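You operate a simulated robot arm through the tools that you are given. There is no shell and no other tool.

The job below is to be done with a simulated robot arm. You get a single attempt, and the scene is never put back.

## Task
Build up the valve in the jig with the white seat ring.
Fine: ring in the socket, ball on the ring, cover over them, then lock the yellow and red jig levers.

It is judged by the outcome, as a careful person would: the job done as asked, and still so three seconds after it is handed in. It fails if anything else is knocked over, pushed out of place, dropped, spilled or broken. Lids that push on must go on centred and level and be pressed home; caps that screw on are set level and turned clockwise until they are tight.

## Robot
A 7-joint arm with a four-finger gripper, fixed in place. Base frame: the origin is on the floor under the middle of its stand, x ahead of it, y to its left, z up; the work surface is at about z = 0.78. Lengths are in m, angles in rad, forces in N, time in s.
It reaches about 1.223 m from its shoulder. Its first joint turns from -1.204 to 3.002 rad. Payload 3.67 kg.
The TCP is the grasp point between the finger pads, 0.028 m short of the fingertips. In the tool frame z runs along the fingers and y along their closing line. The gripper opens to 0.112 m; its body begins 0.073 m behind the TCP.
Orientation is that of the tool frame in the base frame, as a unit quaternion [x, y, z, w]. With the fingers straight down and closing along the base's y, the tool's x points along the base's -x, its y along +y and its z along -z.

## Interface
- The arm moves only by the tool nudge_tool. Its argument "motion" is a list that holds one entry, the list of rows, each a list of 7 numbers: the shift along the tool's x, y, z in units of 25 mm (1.0 is 25 mm), then the turn, a rotation vector about the tool's x, y, z in units of 4 degrees (1.0 is 4 degrees), then the gripper command, from -1 (shut) to 1 (fully open), values between in proportion. In form: [[[dx, dy, dz, ax, ay, az, claw], ...]]. A call has 1 to 20 rows; each row shifts and turns the commanded pose from where the row before left it, along the tool's axes as they then stand. A call with a number of a shift or a turn outside -1 to 1 is refused whole. Each row takes 0.2 s and may step no farther than 0.05 m and 0.15 rad from the row before; otherwise, or with a gripper value out of range, the whole call is refused. Where a pose cannot be reached the arm comes as near as it can. A force on the tool above 60 N (or 10 N above the force at the start of the call, whichever is more), or a blocked arm, ends the call early, and 0.2 s more pass. The fingers move at their own pace (about 0.1025 m/s each) and stop on an object; they squeeze with about 38 N. The grip force told is the motor's: it shows also when the fingers shut on nothing. Time passes only in rows, and 0.2 s behind the last, so rows that do not move let the fingers close. It gives the time, the measured TCP pose, the force on the tool (base axes), the opening and the grip force at its end, in the units of the frame above (readings bear some noise), with the torque about the TCP (base axes, N m) and any sound that the robot's microphone picked up.
- Cameras (640 x 400 px; columns grow to the right, rows downward): "scene" is fixed at [0.4013, 0.6521, 1.3702]; the picture's right is [-0.98, -0.19, 0.00], its down [-0.04, 0.20, -0.98] and it looks along [0.18, -0.96, -0.20] (base axes); focal length 360 px, centre (320, 200). "wrist" rides on the gripper at [0.06, -0.018, -0.104] in the tool frame; the picture's right is [0.29, 0.96, 0.00], its down [-0.80, 0.24, -0.55] and it looks along [-0.53, 0.16, 0.83] (tool axes); focal length 234 px, centre (320, 200). There is no depth. A picture from a camera that has moved, and an enlarged one, comes with that camera's place and axes in the base frame and with its lens.
- snapshot(camera): a new picture of that camera. It takes no simulated time.
- move_column(by): slides the trunk up (or, below 0, down) by that many m; the arm rides with it, the base frame stays. It gives what a move gives, with no picture.
- inspect(camera, box): a new picture of the part [left, top, right, bottom] of that camera's present view, enlarged. It takes no simulated time.
- finish_job(): hands the job in; it is judged then, once.

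Nothing tells you positions but the pictures and the camera data. Unless the task says otherwise, let go and move clear before handing in.

The tools are called after "Call:" by a JSON object that holds its "method" and its "body". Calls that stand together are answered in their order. nudge_tool: Moves the arm, as the interface text tells. Its arguments: {"type":"object","properties":{"motion":{"type":"array","items":{"type":"array","items":{"type":"array","items":{"type":"number"}}}}},"required":["motion"]} The other tools are called the same way: move_column (by) moves the trunk up or down; snapshot (camera) takes a picture; inspect (camera, box) takes an enlarged picture of a part of a camera's view; finish_job () hands the job in.

At the start:

```text
clock: 0.0
tool_pos: [0.6305, -0.6152, 1.1384]
ee_rot: [0.0, 1.0, 0.0, 0.0]
ft_force: [-0.6, -0.2, 0.0]
torque: [0.01, 0.0, 0.01]
gripper_width: 0.1121
finger_force: 0.1
trunk travel left (down, up): [-0.475, 0.365]
```

scene: 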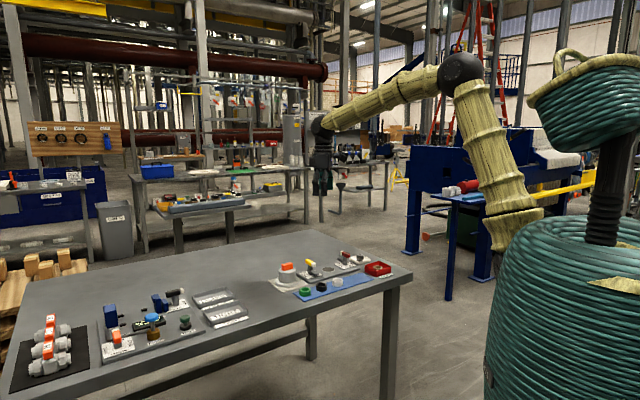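
wrist: 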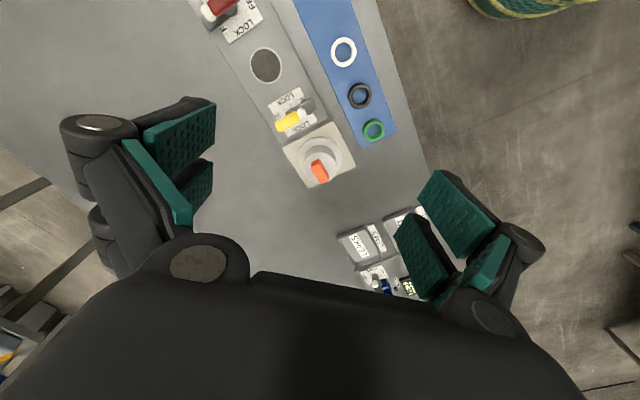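

I see a table with a jig (socket, yellow and red levers), a blue mat with rings, and more items further away. I'll take enlarged pictures first.

Call:
{"method": "inspect", "body": {"camera": "scene", "box": [250, 230, 410, 330]}}

Call:
{"method": "inspect", "body": {"camera": "scene", "box": [0, 270, 260, 400]}}

Call:
{"method": "inspect", "body": {"camera": "wrist", "box": [180, 0, 440, 200]}}

```text
4.00 times, centred on (330, 280) of scene
camera zoom: at [0.4013, 0.6521, 1.3702], right [-0.98, -0.19, 0.0], down [-0.04, 0.2, -0.98], along [0.18, -0.96, -0.2], focal length 1442 px, centre (280, -120)
```

zoom: 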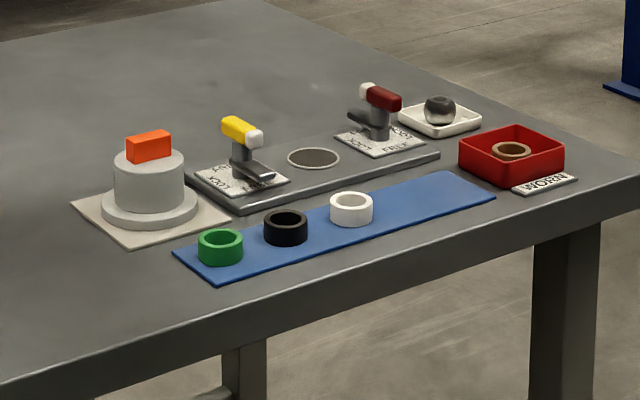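

```text
2.46 times, centred on (130, 335) of scene
camera zoom: at [0.4013, 0.6521, 1.3702], right [-0.98, -0.19, 0.0], down [-0.04, 0.2, -0.98], along [0.18, -0.96, -0.2], focal length 887 px, centre (788, -132)
```

zoom: 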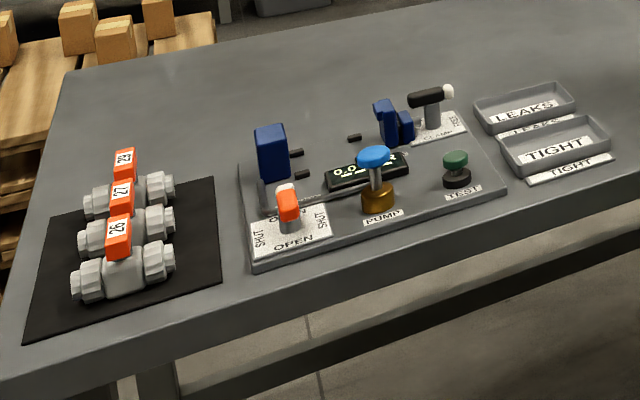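

```text
2.00 times, centred on (310, 100) of wrist
camera zoom: at [0.5699, -0.6328, 1.2417], right [-0.29, 0.96, 0.0], down [0.8, 0.24, 0.55], along [0.53, 0.16, -0.83], focal length 468 px, centre (340, 400)
```

zoom: 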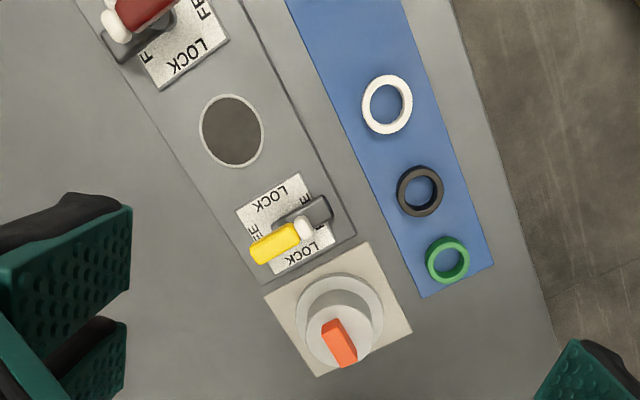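

The white ring appears to be near (0.568, -0.60), the socket near (0.623, -0.714), the cover near (0.76, -0.58) and the ball near (0.506, -0.866). I'll move the wrist camera closer over the jig to study the socket and levers.

Call:
{"method": "nudge_tool", "body": {"motion": [[[0.473, -0.564, 0.898, 0, 0, 0, 1], [0.473, -0.564, 0.898, 0, 0, 0, 1], [0.473, -0.564, 0.898, 0, 0, 0, 1], [0.473, -0.564, 0.898, 0, 0, 0, 1], [0.473, -0.564, 0.898, 0, 0, 0, 1], [0.473, -0.564, 0.898, 0, 0, 0, 1], [0.473, -0.564, 0.898, 0, 0, 0, 1], [0.473, -0.564, 0.898, 0, 0, 0, 1], [0.473, -0.564, 0.898, 0, 0, 0, 1], [0, 0, 0, 0, 0, 0, 1], [0, 0, 0, 0, 0, 0, 1]]]}}

Call:
{"method": "snapshot", "body": {"camera": "wrist"}}

Call:
{"method": "snapshot", "body": {"camera": "scene"}}

```text
clock: 2.4
tool_pos: [0.5255, -0.7439, 0.9384]
ee_rot: [0.0, 1.0, 0.001, 0.0]
ft_force: [-0.1, 0.4, -0.1]
torque: [0.0, 0.01, 0.02]
gripper_width: 0.112
finger_force: 0.0
trunk travel left (down, up): [-0.475, 0.365]
```

```text
taken
camera wrist: at [0.4647, -0.7605, 1.0421], right [-0.29, 0.96, 0.0], down [0.8, 0.24, 0.55], along [0.53, 0.16, -0.83], focal length 234 px, centre (320, 200)
```

wrist: 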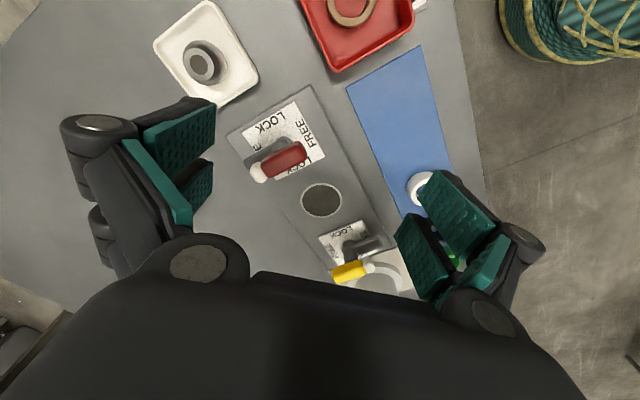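

```text
taken
```

scene: 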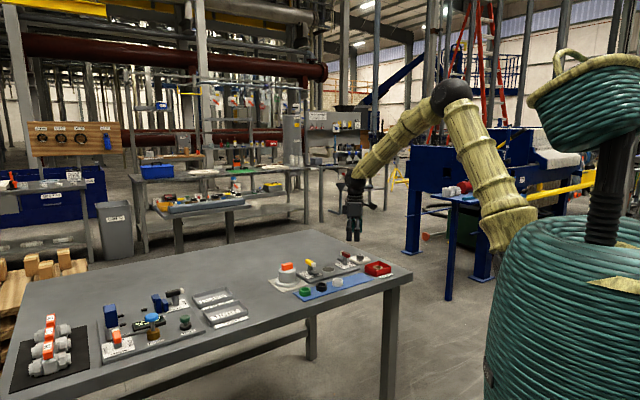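

Call:
{"method": "inspect", "body": {"camera": "wrist", "box": [220, 80, 420, 300]}}

Call:
{"method": "inspect", "body": {"camera": "wrist", "box": [140, 0, 280, 110]}}

Call:
{"method": "inspect", "body": {"camera": "scene", "box": [290, 245, 370, 295]}}

```text
1.82 times, centred on (320, 190) of wrist
camera zoom: at [0.4647, -0.7605, 1.0421], right [-0.29, 0.96, 0.0], down [0.8, 0.24, 0.55], along [0.53, 0.16, -0.83], focal length 426 px, centre (320, 218)
```

zoom: 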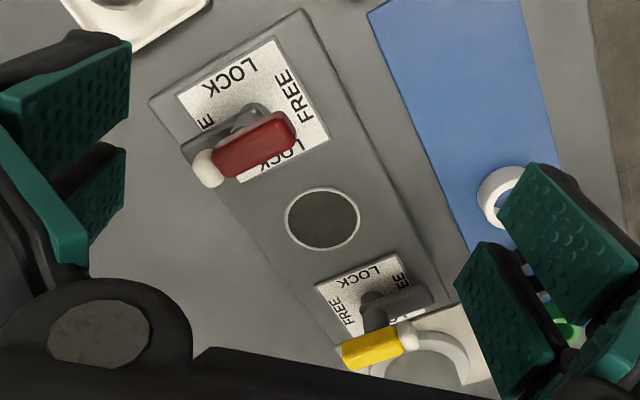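

```text
3.64 times, centred on (210, 55) of wrist
camera zoom: at [0.4647, -0.7605, 1.0421], right [-0.29, 0.96, 0.0], down [0.8, 0.24, 0.55], along [0.53, 0.16, -0.83], focal length 852 px, centre (720, 727)
```

zoom: 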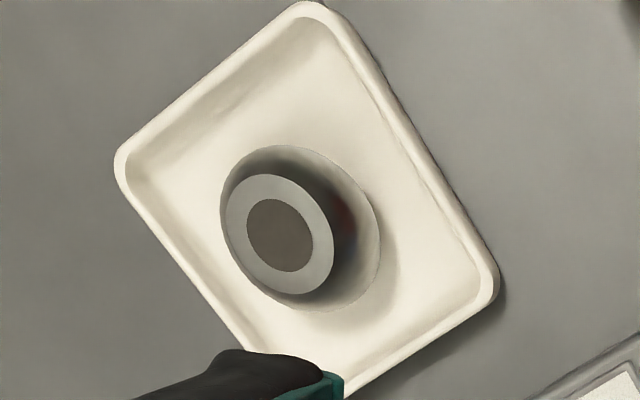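

```text
8.00 times, centred on (330, 270) of scene
camera zoom: at [0.4013, 0.6521, 1.3702], right [-0.98, -0.19, 0.0], down [-0.04, 0.2, -0.98], along [0.18, -0.96, -0.2], focal length 2883 px, centre (240, -360)
```

zoom: 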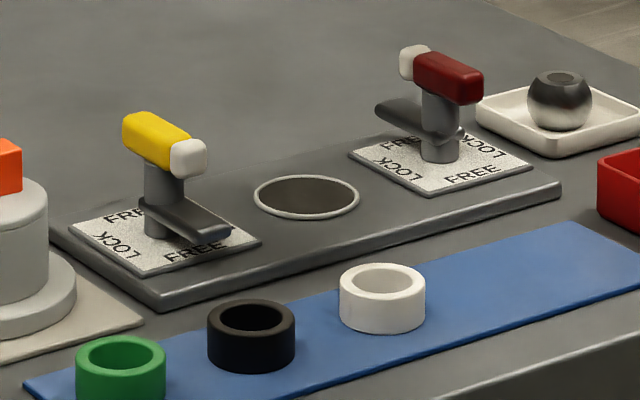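

The ball has a flat, bored top. Both levers point across the jig (FREE), and each has its white tip on the same side as its clamp tongue. Next I'll hover above the white ring with the tool yawed +45°, so it closes across the mat.

Call:
{"method": "nudge_tool", "body": {"motion": [[[-0.283, 0.96, 0, 0, 0, 0, 1], [-0.283, 0.96, 0, 0, 0, 0, 1], [-0.283, 0.96, 0, 0, 0, 0, 1], [-0.283, 0.96, 0, 0, 0, 0, 1], [-0.283, 0.96, 0, 0, 0, 0, 1], [-0.283, 0.96, 0, 0, 0, 0, 1], [0, 0, 0, 0, 0, -0.9375, 1], [0, 0, 0, 0, 0, -0.9375, 1], [0, 0, 0, 0, 0, -0.9375, 1], [0, 0, 0, 0, 0, -0.9375, 1], [0, 0, 0, 0, 0, -0.9375, 1], [0, 0, 0, 0, 0, -0.9375, 1], [0, 0, 0, 0, 0, -0.9375, 1], [0, 0, 0, 0, 0, -0.9375, 1], [0, 0, 0, 0, 0, -0.9375, 1], [0, 0, 0, 0, 0, -0.9375, 1], [0, 0, 0, 0, 0, -0.9375, 1], [0, 0, 0, 0, 0, -0.9375, 1], [0, 0, 0, 0, 0, 0, 1]]]}}

Call:
{"method": "snapshot", "body": {"camera": "wrist"}}

```text
clock: 6.4
tool_pos: [0.5671, -0.5982, 0.9349]
ee_rot: [-0.384, 0.924, 0.0, 0.0]
ft_force: [-0.1, -0.5, 0.1]
torque: [0.02, -0.01, 0.01]
gripper_width: 0.1124
finger_force: 0.0
trunk travel left (down, up): [-0.475, 0.365]
```

```text
taken
camera wrist: at [0.5374, -0.6524, 1.0396], right [-0.88, 0.47, 0.0], down [0.39, 0.73, 0.55], along [0.26, 0.49, -0.83], focal length 234 px, centre (320, 200)
```

wrist: 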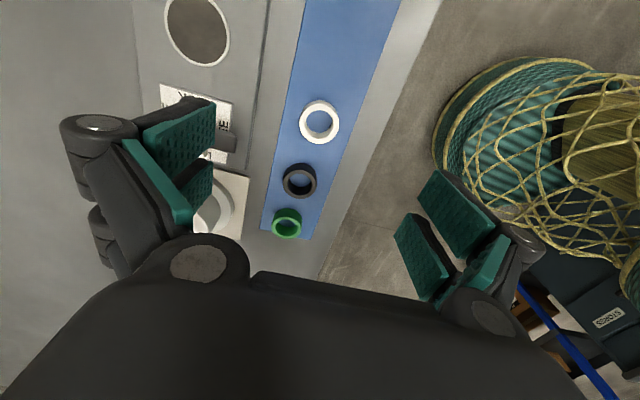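

Call:
{"method": "inspect", "body": {"camera": "wrist", "box": [240, 60, 400, 260]}}

Call:
{"method": "inspect", "body": {"camera": "wrist", "box": [140, 0, 300, 100]}}

```text
2.00 times, centred on (320, 160) of wrist
camera zoom: at [0.5374, -0.6524, 1.0396], right [-0.88, 0.47, 0.0], down [0.39, 0.73, 0.55], along [0.26, 0.49, -0.83], focal length 468 px, centre (320, 280)
```

zoom: 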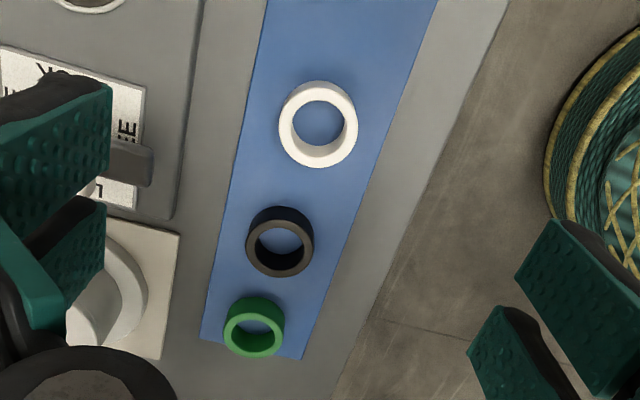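

```text
4.00 times, centred on (220, 50) of wrist
camera zoom: at [0.5374, -0.6524, 1.0396], right [-0.88, 0.47, 0.0], down [0.39, 0.73, 0.55], along [0.26, 0.49, -0.83], focal length 937 px, centre (720, 800)
```

zoom: 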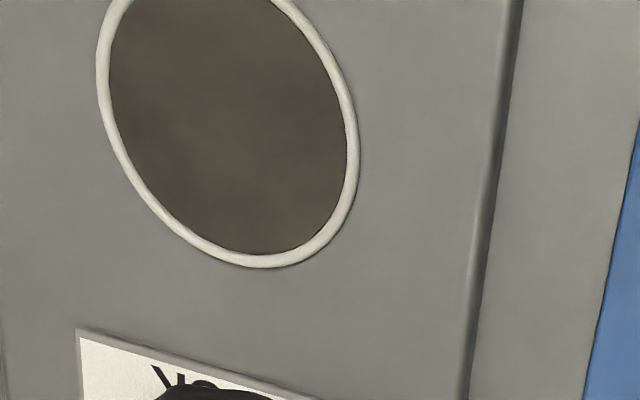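

The white ring is about 6 mm further along from the tool, at roughly (0.570, -0.592). I'll shift over it, narrow the fingers and come partway down to check.

Call:
{"method": "nudge_tool", "body": {"motion": [[[-0.122, 0.039, 0, 0, 0, 0, 0.3], [-0.122, 0.039, 0, 0, 0, 0, 0.3], [0, 0, 0.8, 0, 0, 0, 0.3], [0, 0, 0.8, 0, 0, 0, 0.3], [0, 0, 0.8, 0, 0, 0, 0.3], [0, 0, 0, 0, 0, 0, 0.3], [0, 0, 0, 0, 0, 0, 0.3]]]}}

Call:
{"method": "snapshot", "body": {"camera": "wrist"}}

Call:
{"method": "inspect", "body": {"camera": "scene", "box": [260, 210, 420, 310]}}

```text
clock: 8.0
tool_pos: [0.5697, -0.5934, 0.8758]
ee_rot: [-0.383, 0.924, 0.0, 0.0]
ft_force: [0.0, 0.3, -0.5]
torque: [0.01, 0.0, -0.01]
gripper_width: 0.0729
finger_force: 0.0
trunk travel left (down, up): [-0.475, 0.365]
```

```text
taken
camera wrist: at [0.5395, -0.6473, 0.98], right [-0.88, 0.47, 0.0], down [0.39, 0.73, 0.55], along [0.26, 0.49, -0.83], focal length 234 px, centre (320, 200)
```

wrist: 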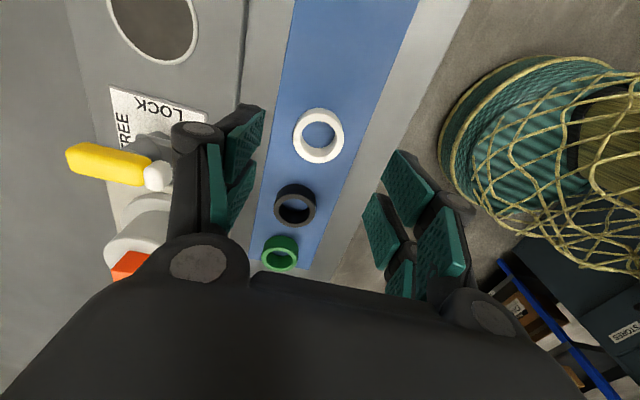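

```text
4.00 times, centred on (340, 260) of scene
camera zoom: at [0.4013, 0.6521, 1.3702], right [-0.98, -0.19, 0.0], down [-0.04, 0.2, -0.98], along [0.18, -0.96, -0.2], focal length 1442 px, centre (240, -40)
```

zoom: 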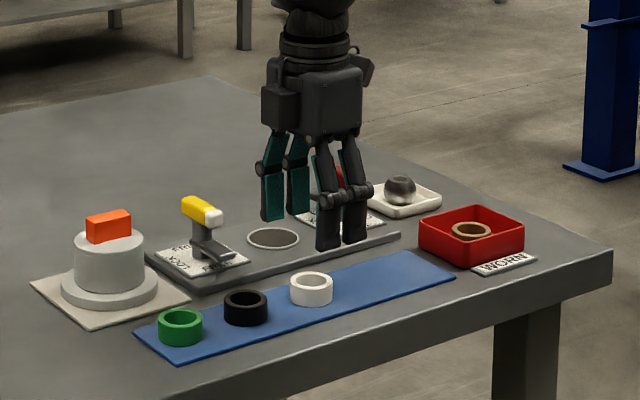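

The ring is directly under the TCP. I'll lower until the fingertips sit about 10 mm below the ring's top, then close on it.

Call:
{"method": "nudge_tool", "body": {"motion": [[[0, 0, 0.76, 0, 0, 0, 0.3], [0, 0, 0.76, 0, 0, 0, 0.3], [0, 0, 0.76, 0, 0, 0, 0.3], [0, 0, 0, 0, 0, 0, 0.3], [0, 0, 0, 0, 0, 0, 0.3]]]}}

Call:
{"method": "snapshot", "body": {"camera": "wrist"}}

Call:
{"method": "inspect", "body": {"camera": "scene", "box": [290, 240, 370, 290]}}

```text
clock: 9.2
tool_pos: [0.5682, -0.5924, 0.8182]
ee_rot: [-0.382, 0.924, 0.001, 0.0]
ft_force: [0.4, -0.5, -0.1]
torque: [-0.04, -0.01, -0.02]
gripper_width: 0.0729
finger_force: 0.1
trunk travel left (down, up): [-0.475, 0.365]
```

```text
taken
camera wrist: at [0.5383, -0.6472, 0.924], right [-0.88, 0.47, 0.0], down [0.39, 0.73, 0.55], along [0.26, 0.49, -0.83], focal length 234 px, centre (320, 200)
```

wrist: 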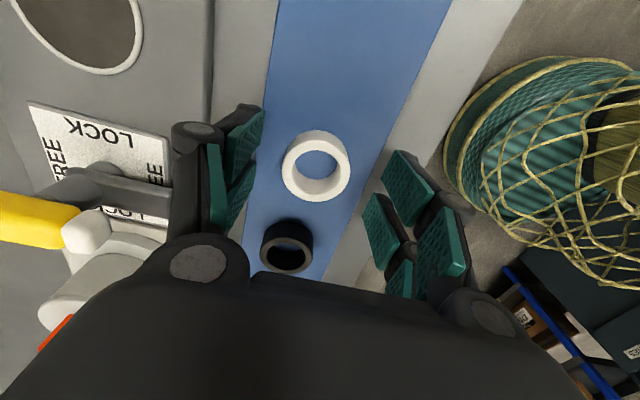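

```text
8.00 times, centred on (330, 265) of scene
camera zoom: at [0.4013, 0.6521, 1.3702], right [-0.98, -0.19, 0.0], down [-0.04, 0.2, -0.98], along [0.18, -0.96, -0.2], focal length 2883 px, centre (240, -320)
```

zoom: 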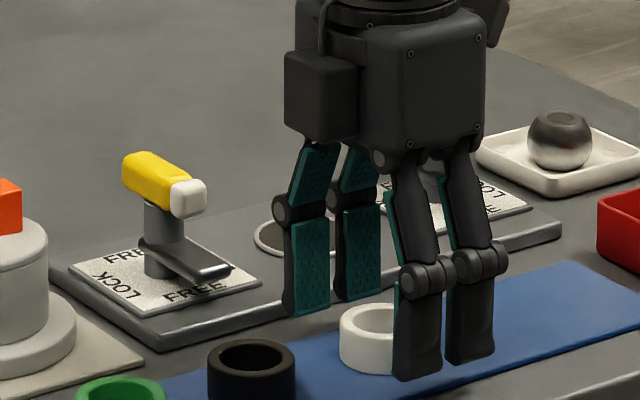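

Call:
{"method": "nudge_tool", "body": {"motion": [[[0, 0, 0, 0, 0, 0, -0.2], [0, 0, 0, 0, 0, 0, -1], [0, 0, 0, 0, 0, 0, -1], [0, 0, 0, 0, 0, 0, -1], [0, 0, 0, 0, 0, 0, -1]]]}}

Call:
{"method": "snapshot", "body": {"camera": "wrist"}}

Call:
{"method": "inspect", "body": {"camera": "scene", "box": [290, 240, 370, 290]}}

```text
clock: 10.4
tool_pos: [0.569, -0.5925, 0.8193]
ee_rot: [-0.383, 0.924, 0.001, 0.0]
ft_force: [0.8, -0.9, 3.2]
torque: [-0.09, -0.11, -0.02]
gripper_width: 0.0343
finger_force: 38.1
trunk travel left (down, up): [-0.475, 0.365]
```

```text
taken
camera wrist: at [0.5382, -0.647, 0.9246], right [-0.88, 0.47, 0.0], down [0.39, 0.73, 0.55], along [0.26, 0.49, -0.83], focal length 234 px, centre (320, 200)
```

wrist: 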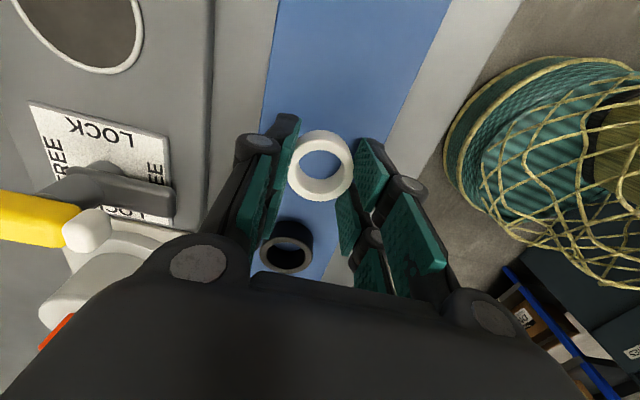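

```text
8.00 times, centred on (330, 265) of scene
camera zoom: at [0.4013, 0.6521, 1.3702], right [-0.98, -0.19, 0.0], down [-0.04, 0.2, -0.98], along [0.18, -0.96, -0.2], focal length 2883 px, centre (240, -320)
```

zoom: 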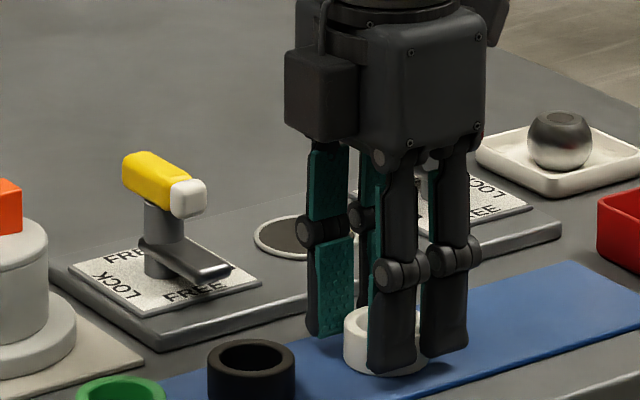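

The fingers hold the ring (38 N at 34 mm). I'll lift a little and check that it comes along.

Call:
{"method": "nudge_tool", "body": {"motion": [[[0, 0, -0.4, 0, 0, 0, -1], [0, 0, -0.8, 0, 0, 0, -1], [0, 0, -0.8, 0, 0, 0, -1], [0, 0, -0.8, 0, 0, 0, -1], [0, 0, -0.4, 0, 0, 0, -1], [0, 0, 0, 0, 0, 0, -1]]]}}

Call:
{"method": "snapshot", "body": {"camera": "wrist"}}

Call:
{"method": "inspect", "body": {"camera": "scene", "box": [280, 220, 380, 290]}}

```text
clock: 11.8
tool_pos: [0.5691, -0.5926, 0.8988]
ee_rot: [-0.382, 0.924, 0.0, 0.0]
ft_force: [0.1, -0.7, 0.1]
torque: [0.01, -0.01, 0.01]
gripper_width: 0.0345
finger_force: 38.2
trunk travel left (down, up): [-0.475, 0.365]
```

```text
taken
camera wrist: at [0.5394, -0.6473, 1.0031], right [-0.88, 0.47, 0.0], down [0.39, 0.73, 0.55], along [0.26, 0.49, -0.83], focal length 234 px, centre (320, 200)
```

wrist: 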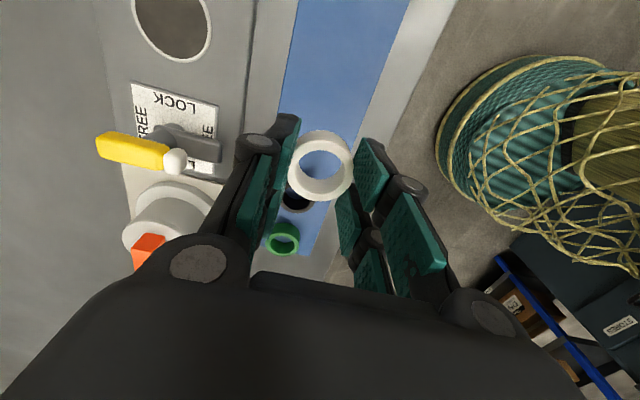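

```text
5.71 times, centred on (330, 255) of scene
camera zoom: at [0.4013, 0.6521, 1.3702], right [-0.98, -0.19, 0.0], down [-0.04, 0.2, -0.98], along [0.18, -0.96, -0.2], focal length 2059 px, centre (263, -114)
```

zoom: 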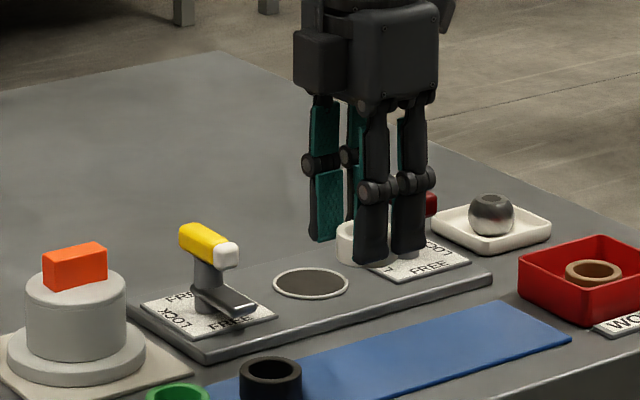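

Call:
{"method": "inspect", "body": {"camera": "wrist", "box": [270, 115, 370, 215]}}

Call:
{"method": "inspect", "body": {"camera": "wrist", "box": [90, 0, 250, 100]}}

```text
4.00 times, centred on (320, 165) of wrist
camera zoom: at [0.5394, -0.6473, 1.0031], right [-0.88, 0.47, 0.0], down [0.39, 0.73, 0.55], along [0.26, 0.49, -0.83], focal length 937 px, centre (320, 340)
```

zoom: 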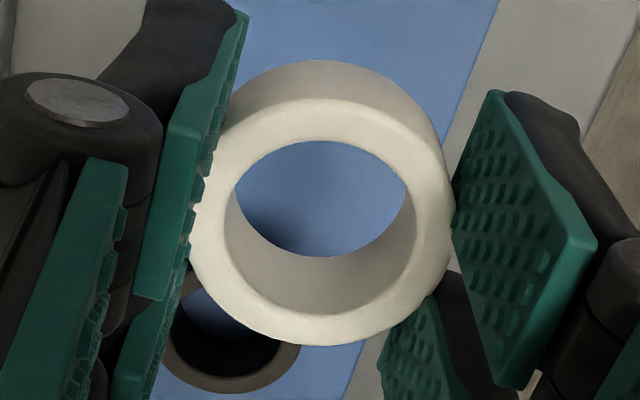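

```text
4.00 times, centred on (170, 50) of wrist
camera zoom: at [0.5394, -0.6473, 1.0031], right [-0.88, 0.47, 0.0], down [0.39, 0.73, 0.55], along [0.26, 0.49, -0.83], focal length 937 px, centre (920, 800)
```

zoom: 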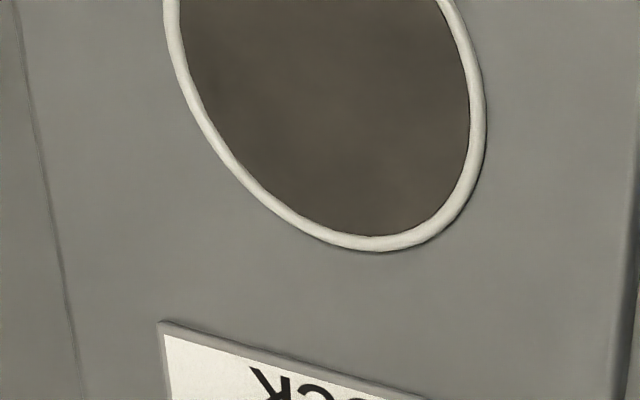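

The ring is held level and centred on the TCP. I'll raise it and carry it to above the socket, staying high enough to see the socket itself.

Call:
{"method": "nudge_tool", "body": {"motion": [[[0, 0, -1, 0, 0, 0, -1], [0, 0, -1, 0, 0, 0, -1], [0.31, -0.815, 0, 0, 0, 0, -1], [0.31, -0.815, 0, 0, 0, 0, -1], [0.31, -0.815, 0, 0, 0, 0, -1], [0.31, -0.815, 0, 0, 0, 0, -1], [0.31, -0.815, 0, 0, 0, 0, -1], [0.31, -0.815, 0, 0, 0, 0, -1], [0, 0, 0, 0, 0, 0, -1], [0, 0, 0, 0, 0, 0, -1]]]}}

Call:
{"method": "snapshot", "body": {"camera": "wrist"}}

Call:
{"method": "inspect", "body": {"camera": "wrist", "box": [240, 50, 400, 210]}}

```text
clock: 14.0
tool_pos: [0.6218, -0.7115, 0.9469]
ee_rot: [-0.382, 0.924, 0.0, -0.001]
ft_force: [-0.3, -1.1, -0.2]
torque: [0.01, 0.01, 0.01]
gripper_width: 0.0344
finger_force: 37.4
trunk travel left (down, up): [-0.475, 0.365]
```

```text
taken
camera wrist: at [0.5921, -0.7662, 1.0506], right [-0.88, 0.47, 0.0], down [0.39, 0.73, 0.55], along [0.26, 0.49, -0.83], focal length 234 px, centre (320, 200)
```

wrist: 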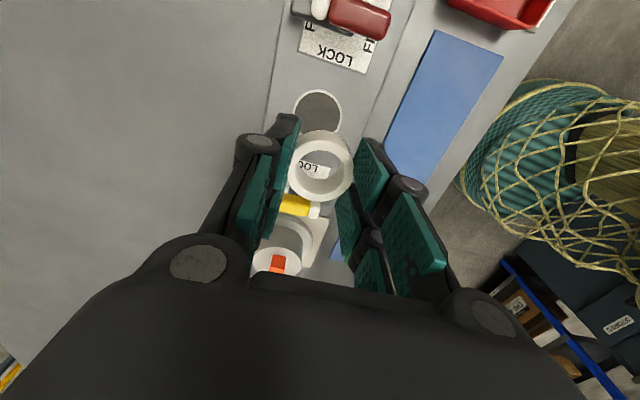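

```text
2.50 times, centred on (320, 130) of wrist
camera zoom: at [0.5921, -0.7662, 1.0506], right [-0.88, 0.47, 0.0], down [0.39, 0.73, 0.55], along [0.26, 0.49, -0.83], focal length 585 px, centre (320, 375)
```

zoom: 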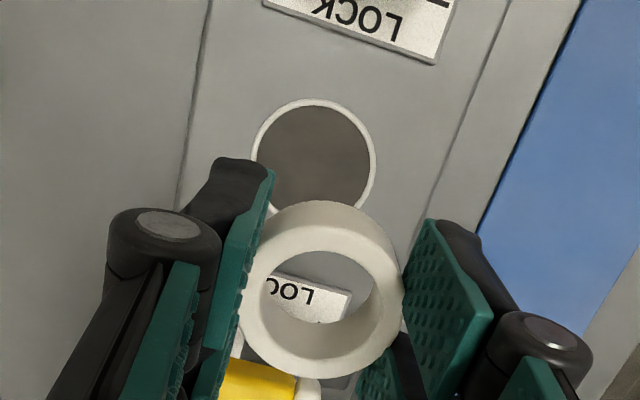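

The socket sits about 3 mm off in the tool's -y direction. I'll correct that and lower most of the way.

Call:
{"method": "nudge_tool", "body": {"motion": [[[0, -0.136, 0, 0, 0, 0, -1], [0, 0, 0.8, 0, 0, 0, -1], [0, 0, 0.8, 0, 0, 0, -1], [0, 0, 0.8, 0, 0, 0, -1], [0, 0, 0.8, 0, 0, 0, -1], [0, 0, 0.5, 0, 0, 0, -1], [0, 0, 0, 0, 0, 0, -1], [0, 0, 0, 0, 0, 0, -1]]]}}

Call:
{"method": "inspect", "body": {"camera": "wrist", "box": [240, 70, 400, 230]}}

Call:
{"method": "inspect", "body": {"camera": "scene", "box": [290, 235, 370, 285]}}

```text
clock: 15.8
tool_pos: [0.6232, -0.7145, 0.8566]
ee_rot: [-0.382, 0.924, 0.001, 0.0]
ft_force: [0.1, 0.3, -0.4]
torque: [0.01, 0.02, -0.01]
gripper_width: 0.0344
finger_force: 37.7
trunk travel left (down, up): [-0.475, 0.365]
```

```text
2.50 times, centred on (320, 150) of wrist
camera zoom: at [0.5928, -0.7685, 0.9601], right [-0.88, 0.47, 0.0], down [0.39, 0.73, 0.55], along [0.26, 0.49, -0.83], focal length 585 px, centre (320, 325)
```

zoom: 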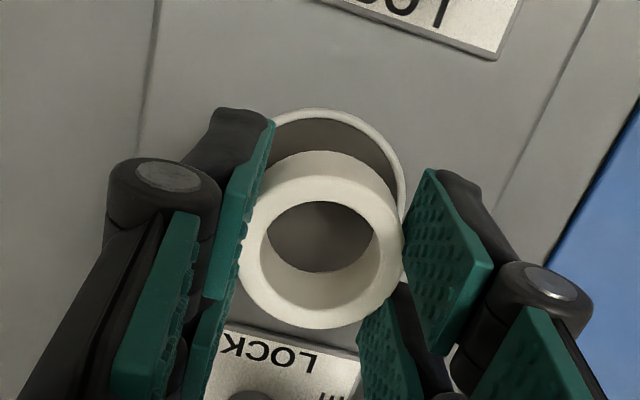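

```text
8.00 times, centred on (330, 260) of scene
camera zoom: at [0.4013, 0.6521, 1.3702], right [-0.98, -0.19, 0.0], down [-0.04, 0.2, -0.98], along [0.18, -0.96, -0.2], focal length 2883 px, centre (240, -280)
```

zoom: 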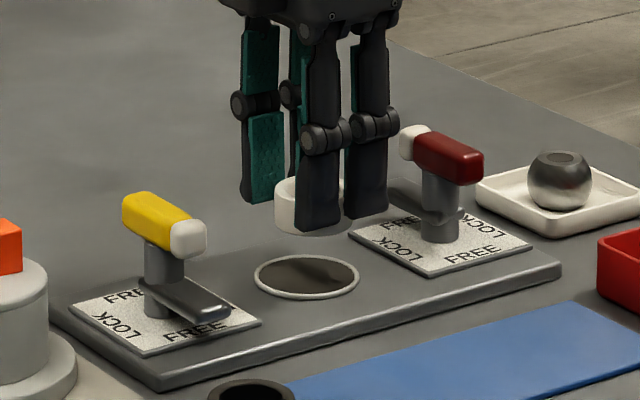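

Call:
{"method": "inspect", "body": {"camera": "wrist", "box": [290, 105, 370, 155]}}

```text
8.00 times, centred on (330, 130) of wrist
camera zoom: at [0.5928, -0.7685, 0.9601], right [-0.88, 0.47, 0.0], down [0.39, 0.73, 0.55], along [0.26, 0.49, -0.83], focal length 1873 px, centre (240, 760)
```

zoom: 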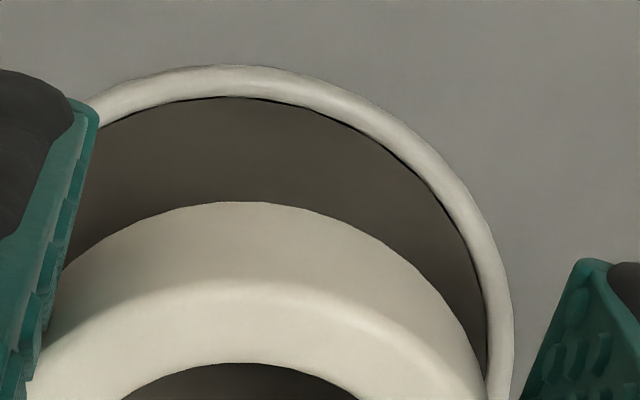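

The recess seems to lie about 2–3 mm further forward of the ring. I'll make a small correction and lower to just above the rim for a close check.

Call:
{"method": "nudge_tool", "body": {"motion": [[[-0.1, -0.014, 0, 0, 0, 0, -1], [0, 0, 0.36, 0, 0, 0, -1], [0, 0, 0.36, 0, 0, 0, -1], [0, 0, 0, 0, 0, 0, -1], [0, 0, 0, 0, 0, 0, -1]]]}}

Call:
{"method": "inspect", "body": {"camera": "wrist", "box": [270, 110, 370, 210]}}

Call:
{"method": "inspect", "body": {"camera": "scene", "box": [300, 245, 364, 285]}}

```text
clock: 17.0
tool_pos: [0.6274, -0.7131, 0.8381]
ee_rot: [-0.383, 0.924, 0.0, 0.0]
ft_force: [0.6, 0.1, 0.4]
torque: [0.01, -0.01, 0.01]
gripper_width: 0.0345
finger_force: 38.2
trunk travel left (down, up): [-0.475, 0.365]
```

```text
4.00 times, centred on (320, 160) of wrist
camera zoom: at [0.5966, -0.7674, 0.9423], right [-0.88, 0.47, 0.0], down [0.39, 0.73, 0.55], along [0.26, 0.49, -0.83], focal length 937 px, centre (320, 360)
```

zoom: 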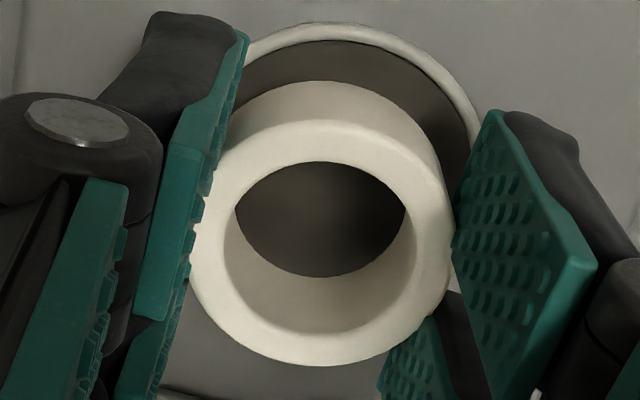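

```text
10.00 times, centred on (332, 265) of scene
camera zoom: at [0.4013, 0.6521, 1.3702], right [-0.98, -0.19, 0.0], down [-0.04, 0.2, -0.98], along [0.18, -0.96, -0.2], focal length 3604 px, centre (200, -450)
```

zoom: 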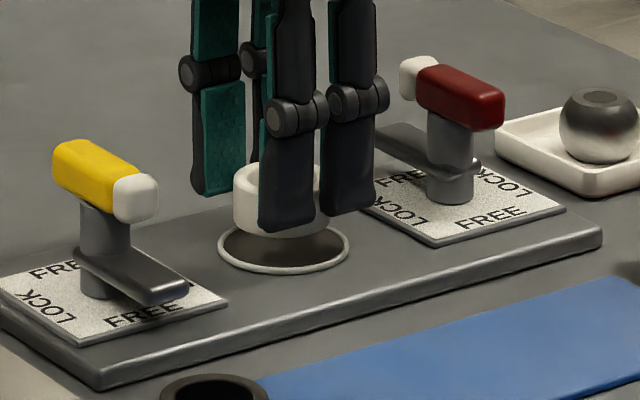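

I need to move about 2 mm in camera-right; both cameras agree. I'll apply it, then lower slowly into the recess while watching the force.

Call:
{"method": "nudge_tool", "body": {"motion": [[[0.026, 0.088, 0, 0, 0, 0, -1], [0, 0, 0, 0, 0, 0, -1], [0, 0, 0, 0, 0, 0, -1]]]}}

Call:
{"method": "inspect", "body": {"camera": "wrist", "box": [270, 110, 370, 210]}}

Call:
{"method": "inspect", "body": {"camera": "scene", "box": [300, 245, 364, 285]}}

```text
clock: 17.8
tool_pos: [0.6237, -0.7113, 0.8391]
ee_rot: [-0.383, 0.924, 0.0, 0.0]
ft_force: [-0.6, 0.6, -1.1]
torque: [0.01, -0.03, -0.02]
gripper_width: 0.0344
finger_force: 37.6
trunk travel left (down, up): [-0.475, 0.365]
```

```text
4.00 times, centred on (320, 160) of wrist
camera zoom: at [0.5944, -0.7663, 0.9429], right [-0.88, 0.47, 0.0], down [0.39, 0.73, 0.55], along [0.26, 0.49, -0.83], focal length 937 px, centre (320, 360)
```

zoom: 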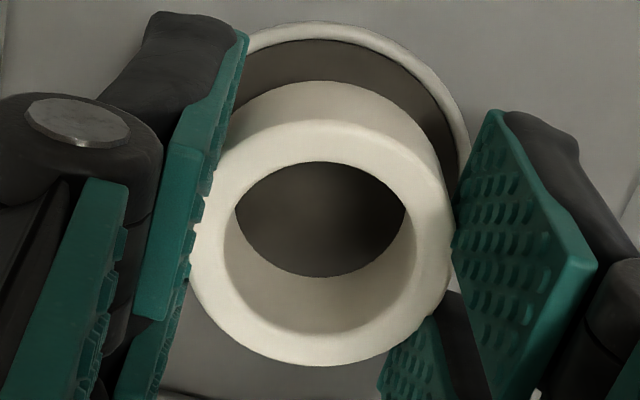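

```text
10.00 times, centred on (332, 265) of scene
camera zoom: at [0.4013, 0.6521, 1.3702], right [-0.98, -0.19, 0.0], down [-0.04, 0.2, -0.98], along [0.18, -0.96, -0.2], focal length 3604 px, centre (200, -450)
```

zoom: 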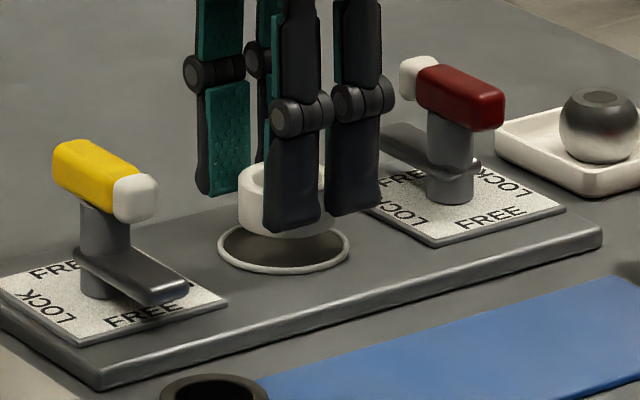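

Call:
{"method": "nudge_tool", "body": {"motion": [[[0, 0, 0.15, 0, 0, 0, -1], [0, 0, 0.15, 0, 0, 0, -1], [0, 0, 0.12, 0, 0, 0, -1], [0, 0, 0, 0, 0, 0, -1], [0, 0, 0, 0, 0, 0, -1]]]}}

Call:
{"method": "inspect", "body": {"camera": "wrist", "box": [270, 110, 370, 210]}}

Call:
{"method": "inspect", "body": {"camera": "scene", "box": [300, 245, 364, 285]}}

```text
clock: 19.0
tool_pos: [0.6238, -0.7126, 0.8269]
ee_rot: [-0.383, 0.924, 0.0, 0.0]
ft_force: [0.5, 0.3, -0.5]
torque: [0.01, 0.02, 0.02]
gripper_width: 0.0344
finger_force: 37.9
trunk travel left (down, up): [-0.475, 0.365]
```

```text
4.00 times, centred on (320, 160) of wrist
camera zoom: at [0.5947, -0.7664, 0.9312], right [-0.88, 0.47, 0.0], down [0.39, 0.73, 0.55], along [0.26, 0.49, -0.83], focal length 937 px, centre (320, 360)
```

zoom: 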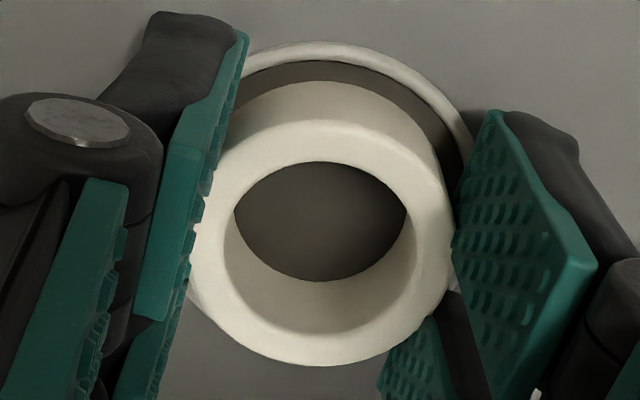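

```text
10.00 times, centred on (332, 265) of scene
camera zoom: at [0.4013, 0.6521, 1.3702], right [-0.98, -0.19, 0.0], down [-0.04, 0.2, -0.98], along [0.18, -0.96, -0.2], focal length 3604 px, centre (200, -450)
```

zoom: 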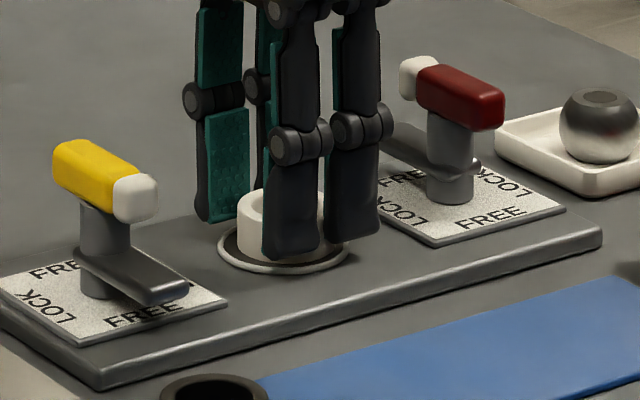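

Call:
{"method": "nudge_tool", "body": {"motion": [[[0, 0, 0.08, 0, 0, 0, -1], [0, 0, 0.08, 0, 0, 0, -1], [0, 0, 0, 0, 0, 0, -1], [0, 0, 0, 0, 0, 0, -1]]]}}

Call:
{"method": "inspect", "body": {"camera": "wrist", "box": [270, 110, 370, 210]}}

Call:
{"method": "inspect", "body": {"camera": "scene", "box": [300, 245, 364, 285]}}

```text
clock: 20.0
tool_pos: [0.6237, -0.7101, 0.8257]
ee_rot: [-0.382, 0.924, -0.002, 0.001]
ft_force: [0.2, -4.3, 19.2]
torque: [0.05, -0.04, -0.03]
gripper_width: 0.0344
finger_force: 38.3
trunk travel left (down, up): [-0.475, 0.365]
```

```text
4.00 times, centred on (320, 160) of wrist
camera zoom: at [0.5945, -0.7659, 0.9305], right [-0.88, 0.47, 0.0], down [0.39, 0.73, 0.55], along [0.26, 0.49, -0.83], focal length 937 px, centre (320, 360)
```

zoom: 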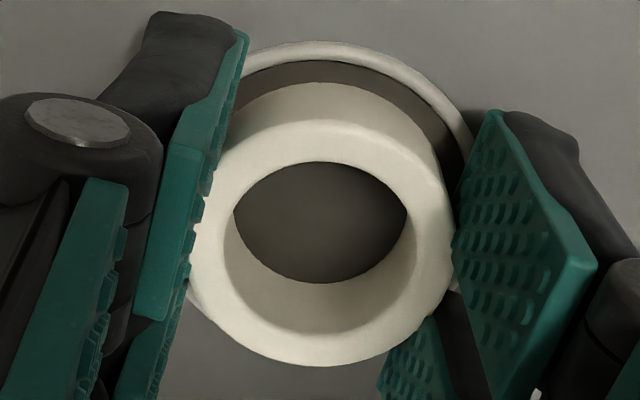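

```text
10.00 times, centred on (332, 265) of scene
camera zoom: at [0.4013, 0.6521, 1.3702], right [-0.98, -0.19, 0.0], down [-0.04, 0.2, -0.98], along [0.18, -0.96, -0.2], focal length 3604 px, centre (200, -450)
```

zoom: 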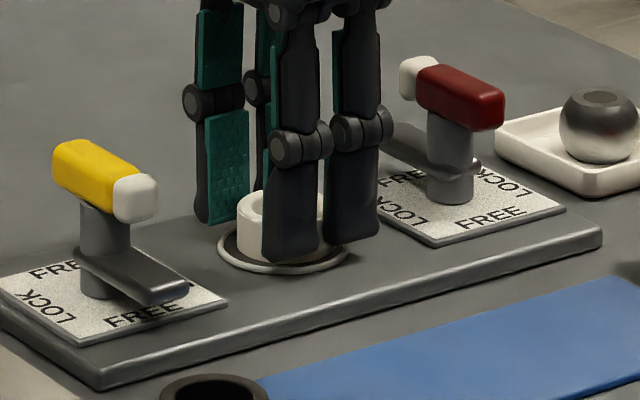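

There is contact at 19 N and the ring looks centred inside the rim, so it is resting on the socket floor. I'll ease the pressure off and release.

Call:
{"method": "nudge_tool", "body": {"motion": [[[0, 0, -0.1, 0, 0, 0, -1], [0, 0, 0, 0, 0, 0, -1], [0, 0, 0, 0, 0, 0, -0.2], [0, 0, 0, 0, 0, 0, 0.0], [0, 0, 0, 0, 0, 0, 0.2], [0, 0, 0, 0, 0, 0, 0.2], [0, 0, 0, 0, 0, 0, 0.2]]]}}

Call:
{"method": "inspect", "body": {"camera": "wrist", "box": [270, 110, 370, 210]}}

Call:
{"method": "inspect", "body": {"camera": "scene", "box": [300, 245, 364, 285]}}

```text
clock: 21.6
tool_pos: [0.6248, -0.7117, 0.8261]
ee_rot: [-0.383, 0.924, 0.0, 0.0]
ft_force: [0.1, 0.4, 0.1]
torque: [0.01, -0.02, 0.03]
gripper_width: 0.0669
finger_force: 0.0
trunk travel left (down, up): [-0.475, 0.365]
```

```text
4.00 times, centred on (320, 160) of wrist
camera zoom: at [0.5948, -0.7667, 0.9301], right [-0.88, 0.47, 0.0], down [0.39, 0.73, 0.55], along [0.26, 0.49, -0.83], focal length 937 px, centre (320, 360)
```

zoom: 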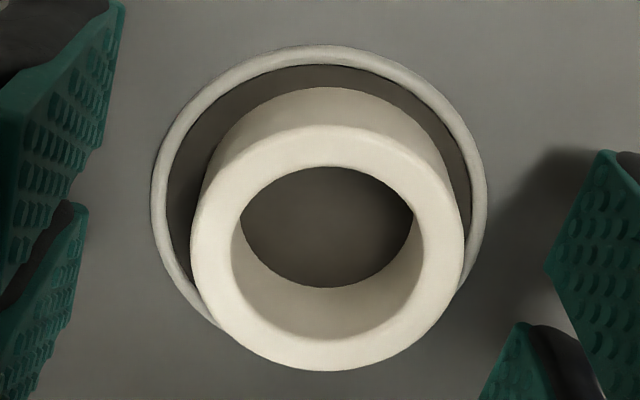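

```text
10.00 times, centred on (332, 265) of scene
camera zoom: at [0.4013, 0.6521, 1.3702], right [-0.98, -0.19, 0.0], down [-0.04, 0.2, -0.98], along [0.18, -0.96, -0.2], focal length 3604 px, centre (200, -450)
```

zoom: 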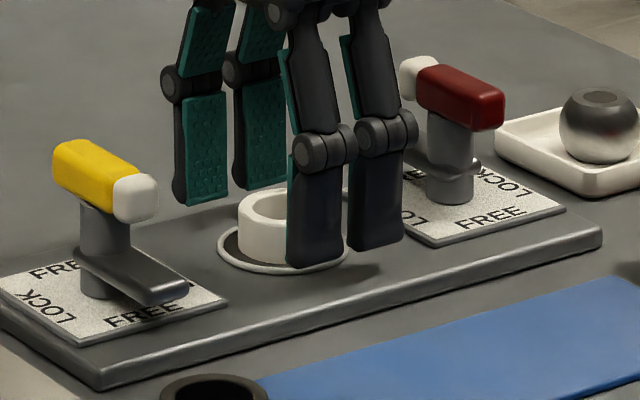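

The white ring now sits centred in the socket. I'll rise and go to the ball in the white tray, at about (0.507, -0.855).

Call:
{"method": "nudge_tool", "body": {"motion": [[[0, 0, -0.5, 0, 0, 0, 0.3], [0, 0, -1, 0, 0, 0, 0.3], [0, 0, -1, 0, 0, 0, 0.3], [0, 0, -1, 0, 0, 0, 0.3], [0, 0, -1, 0, 0, 0, 0.3], [0.923, -0.09, 0, 0, 0, 0, 0.3], [0.923, -0.09, 0, 0, 0, 0, 0.3], [0.923, -0.09, 0, 0, 0, 0, 0.3], [0.923, -0.09, 0, 0, 0, 0, 0.3], [0.923, -0.09, 0, 0, 0, 0, 0.3], [0.923, -0.09, 0, 0, 0, 0, 0.3], [0.923, -0.09, 0, 0, 0, 0, 0.3], [0.923, -0.09, 0, 0, 0, 0, 0.3], [0, 0, 0, 0, 0, 0, 0.3], [0, 0, 0, 0, 0, 0, 0.3]]]}}

Call:
{"method": "snapshot", "body": {"camera": "wrist"}}

Call:
{"method": "inspect", "body": {"camera": "scene", "box": [290, 235, 390, 295]}}

```text
clock: 24.8
tool_pos: [0.5069, -0.857, 0.9385]
ee_rot: [-0.383, 0.924, 0.001, 0.0]
ft_force: [-0.1, 0.4, 0.4]
torque: [0.02, 0.0, 0.0]
gripper_width: 0.0728
finger_force: 0.1
trunk travel left (down, up): [-0.475, 0.365]
```

```text
taken
camera wrist: at [0.4774, -0.912, 1.0421], right [-0.88, 0.47, 0.0], down [0.39, 0.73, 0.56], along [0.26, 0.49, -0.83], focal length 234 px, centre (320, 200)
```

wrist: 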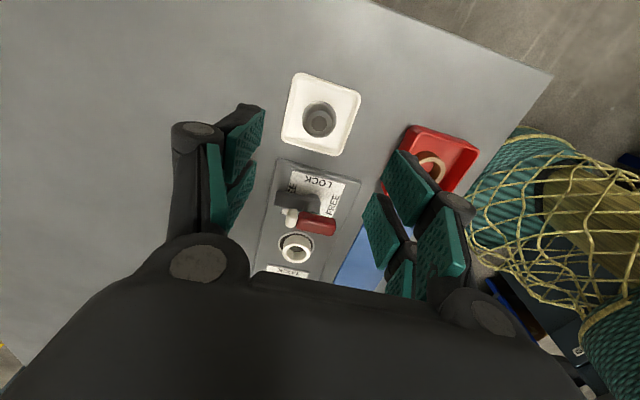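

```text
6.40 times, centred on (340, 265) of scene
camera zoom: at [0.4013, 0.6521, 1.3702], right [-0.98, -0.19, 0.0], down [-0.04, 0.2, -0.98], along [0.18, -0.96, -0.2], focal length 2306 px, centre (192, -216)
```

zoom: 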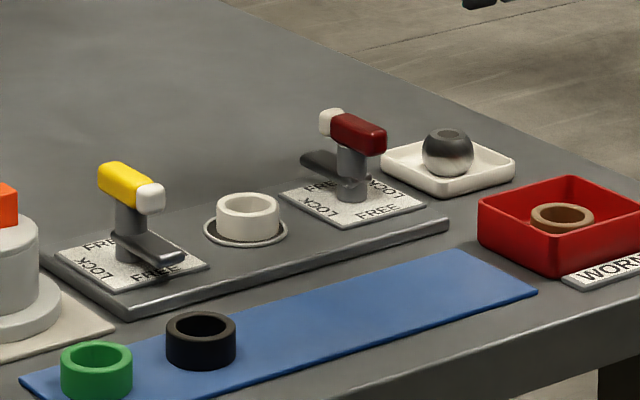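

Call:
{"method": "inspect", "body": {"camera": "wrist", "box": [270, 60, 370, 160]}}

Call:
{"method": "inspect", "body": {"camera": "scene", "box": [340, 250, 380, 275]}}

```text
4.00 times, centred on (320, 110) of wrist
camera zoom: at [0.4774, -0.912, 1.0421], right [-0.88, 0.47, 0.0], down [0.39, 0.73, 0.56], along [0.26, 0.49, -0.83], focal length 937 px, centre (320, 560)
```

zoom: 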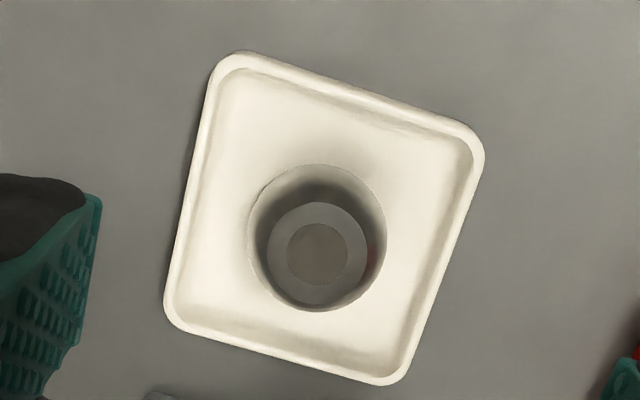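

```text
16.00 times, centred on (360, 262) of scene
camera zoom: at [0.4013, 0.6521, 1.3702], right [-0.98, -0.19, 0.0], down [-0.04, 0.2, -0.98], along [0.18, -0.96, -0.2], focal length 5766 px, centre (-320, -800)
```

zoom: 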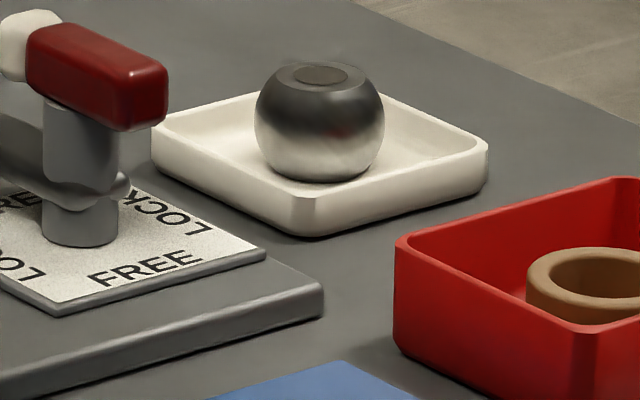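

The ball sits at the tray centre, about 5 mm above the tray rim level. I'll align and lower in two stages, keeping the fingertips just above the tray rim.

Call:
{"method": "nudge_tool", "body": {"motion": [[[-0.059, -0.016, 0, 0, 0, 0, 0.1], [0, 0, 0.885, 0, 0, 0, 0.1], [0, 0, 0.885, 0, 0, 0, 0.1], [0, 0, 0.885, 0, 0, 0, 0.1], [0, 0, 0.885, 0, 0, 0, 0.1], [0, 0, 0, 0, 0, 0, 0.1], [0, 0, 0, 0, 0, 0, 0.1]]]}}

Call:
{"method": "inspect", "body": {"camera": "wrist", "box": [240, 70, 400, 230]}}

Call:
{"method": "inspect", "body": {"camera": "scene", "box": [328, 235, 392, 275]}}

```text
clock: 26.4
tool_pos: [0.5092, -0.8527, 0.8504]
ee_rot: [-0.382, 0.924, 0.0, 0.001]
ft_force: [-0.2, 1.4, 0.8]
torque: [0.01, 0.01, 0.02]
gripper_width: 0.0617
finger_force: 0.0
trunk travel left (down, up): [-0.475, 0.365]
```

```text
2.50 times, centred on (320, 150) of wrist
camera zoom: at [0.4793, -0.9074, 0.9552], right [-0.88, 0.47, 0.0], down [0.39, 0.73, 0.55], along [0.26, 0.49, -0.83], focal length 585 px, centre (320, 325)
```

zoom: 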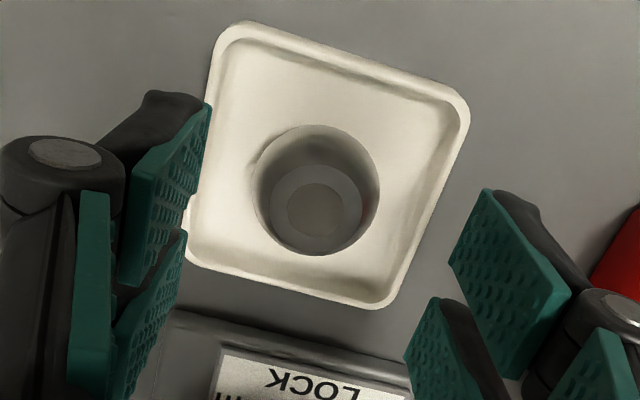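

```text
10.00 times, centred on (360, 255) of scene
camera zoom: at [0.4013, 0.6521, 1.3702], right [-0.98, -0.19, 0.0], down [-0.04, 0.2, -0.98], along [0.18, -0.96, -0.2], focal length 3604 px, centre (-80, -350)
```

zoom: 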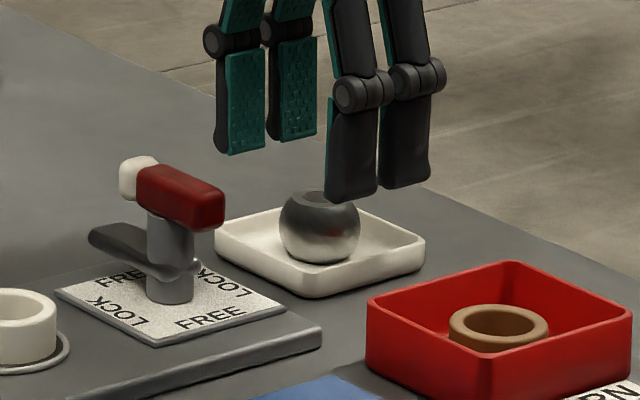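

Call:
{"method": "nudge_tool", "body": {"motion": [[[0.11, -0.07, 0, 0, 0, 0, 0.05], [0, 0, 0.4, 0, 0, 0, 0.05], [0, 0, 0.3, 0, 0, 0, 0.05], [0, 0, 0, 0, 0, 0, 0.05], [0, 0, 0, 0, 0, 0, 0.05]]]}}

Call:
{"method": "inspect", "body": {"camera": "wrist", "box": [240, 80, 400, 240]}}

Call:
{"method": "inspect", "body": {"camera": "scene", "box": [328, 240, 392, 280]}}

```text
clock: 27.6
tool_pos: [0.5077, -0.8569, 0.8298]
ee_rot: [-0.383, 0.924, 0.002, 0.0]
ft_force: [-0.6, 0.2, -0.9]
torque: [-0.01, 0.0, 0.0]
gripper_width: 0.059
finger_force: 0.1
trunk travel left (down, up): [-0.475, 0.365]
```

```text
2.50 times, centred on (320, 160) of wrist
camera zoom: at [0.4785, -0.913, 0.9349], right [-0.88, 0.47, 0.0], down [0.39, 0.73, 0.56], along [0.26, 0.49, -0.83], focal length 585 px, centre (320, 300)
```

zoom: 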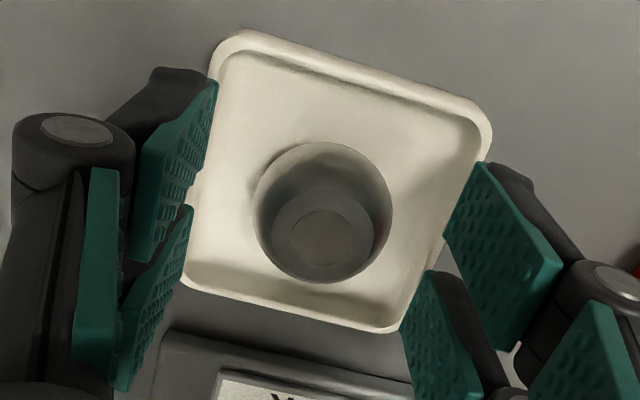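

```text
10.00 times, centred on (360, 260) of scene
camera zoom: at [0.4013, 0.6521, 1.3702], right [-0.98, -0.19, 0.0], down [-0.04, 0.2, -0.98], along [0.18, -0.96, -0.2], focal length 3604 px, centre (-80, -400)
```

zoom: 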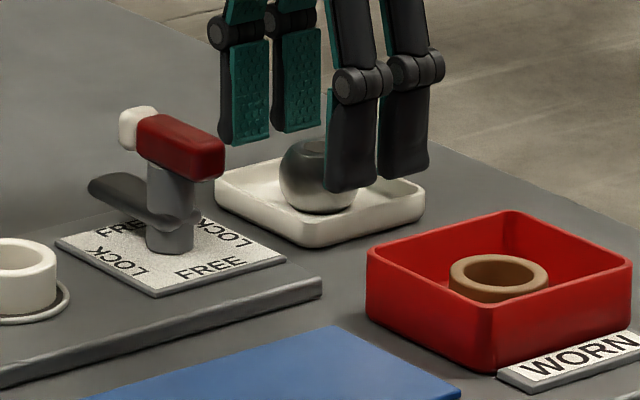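

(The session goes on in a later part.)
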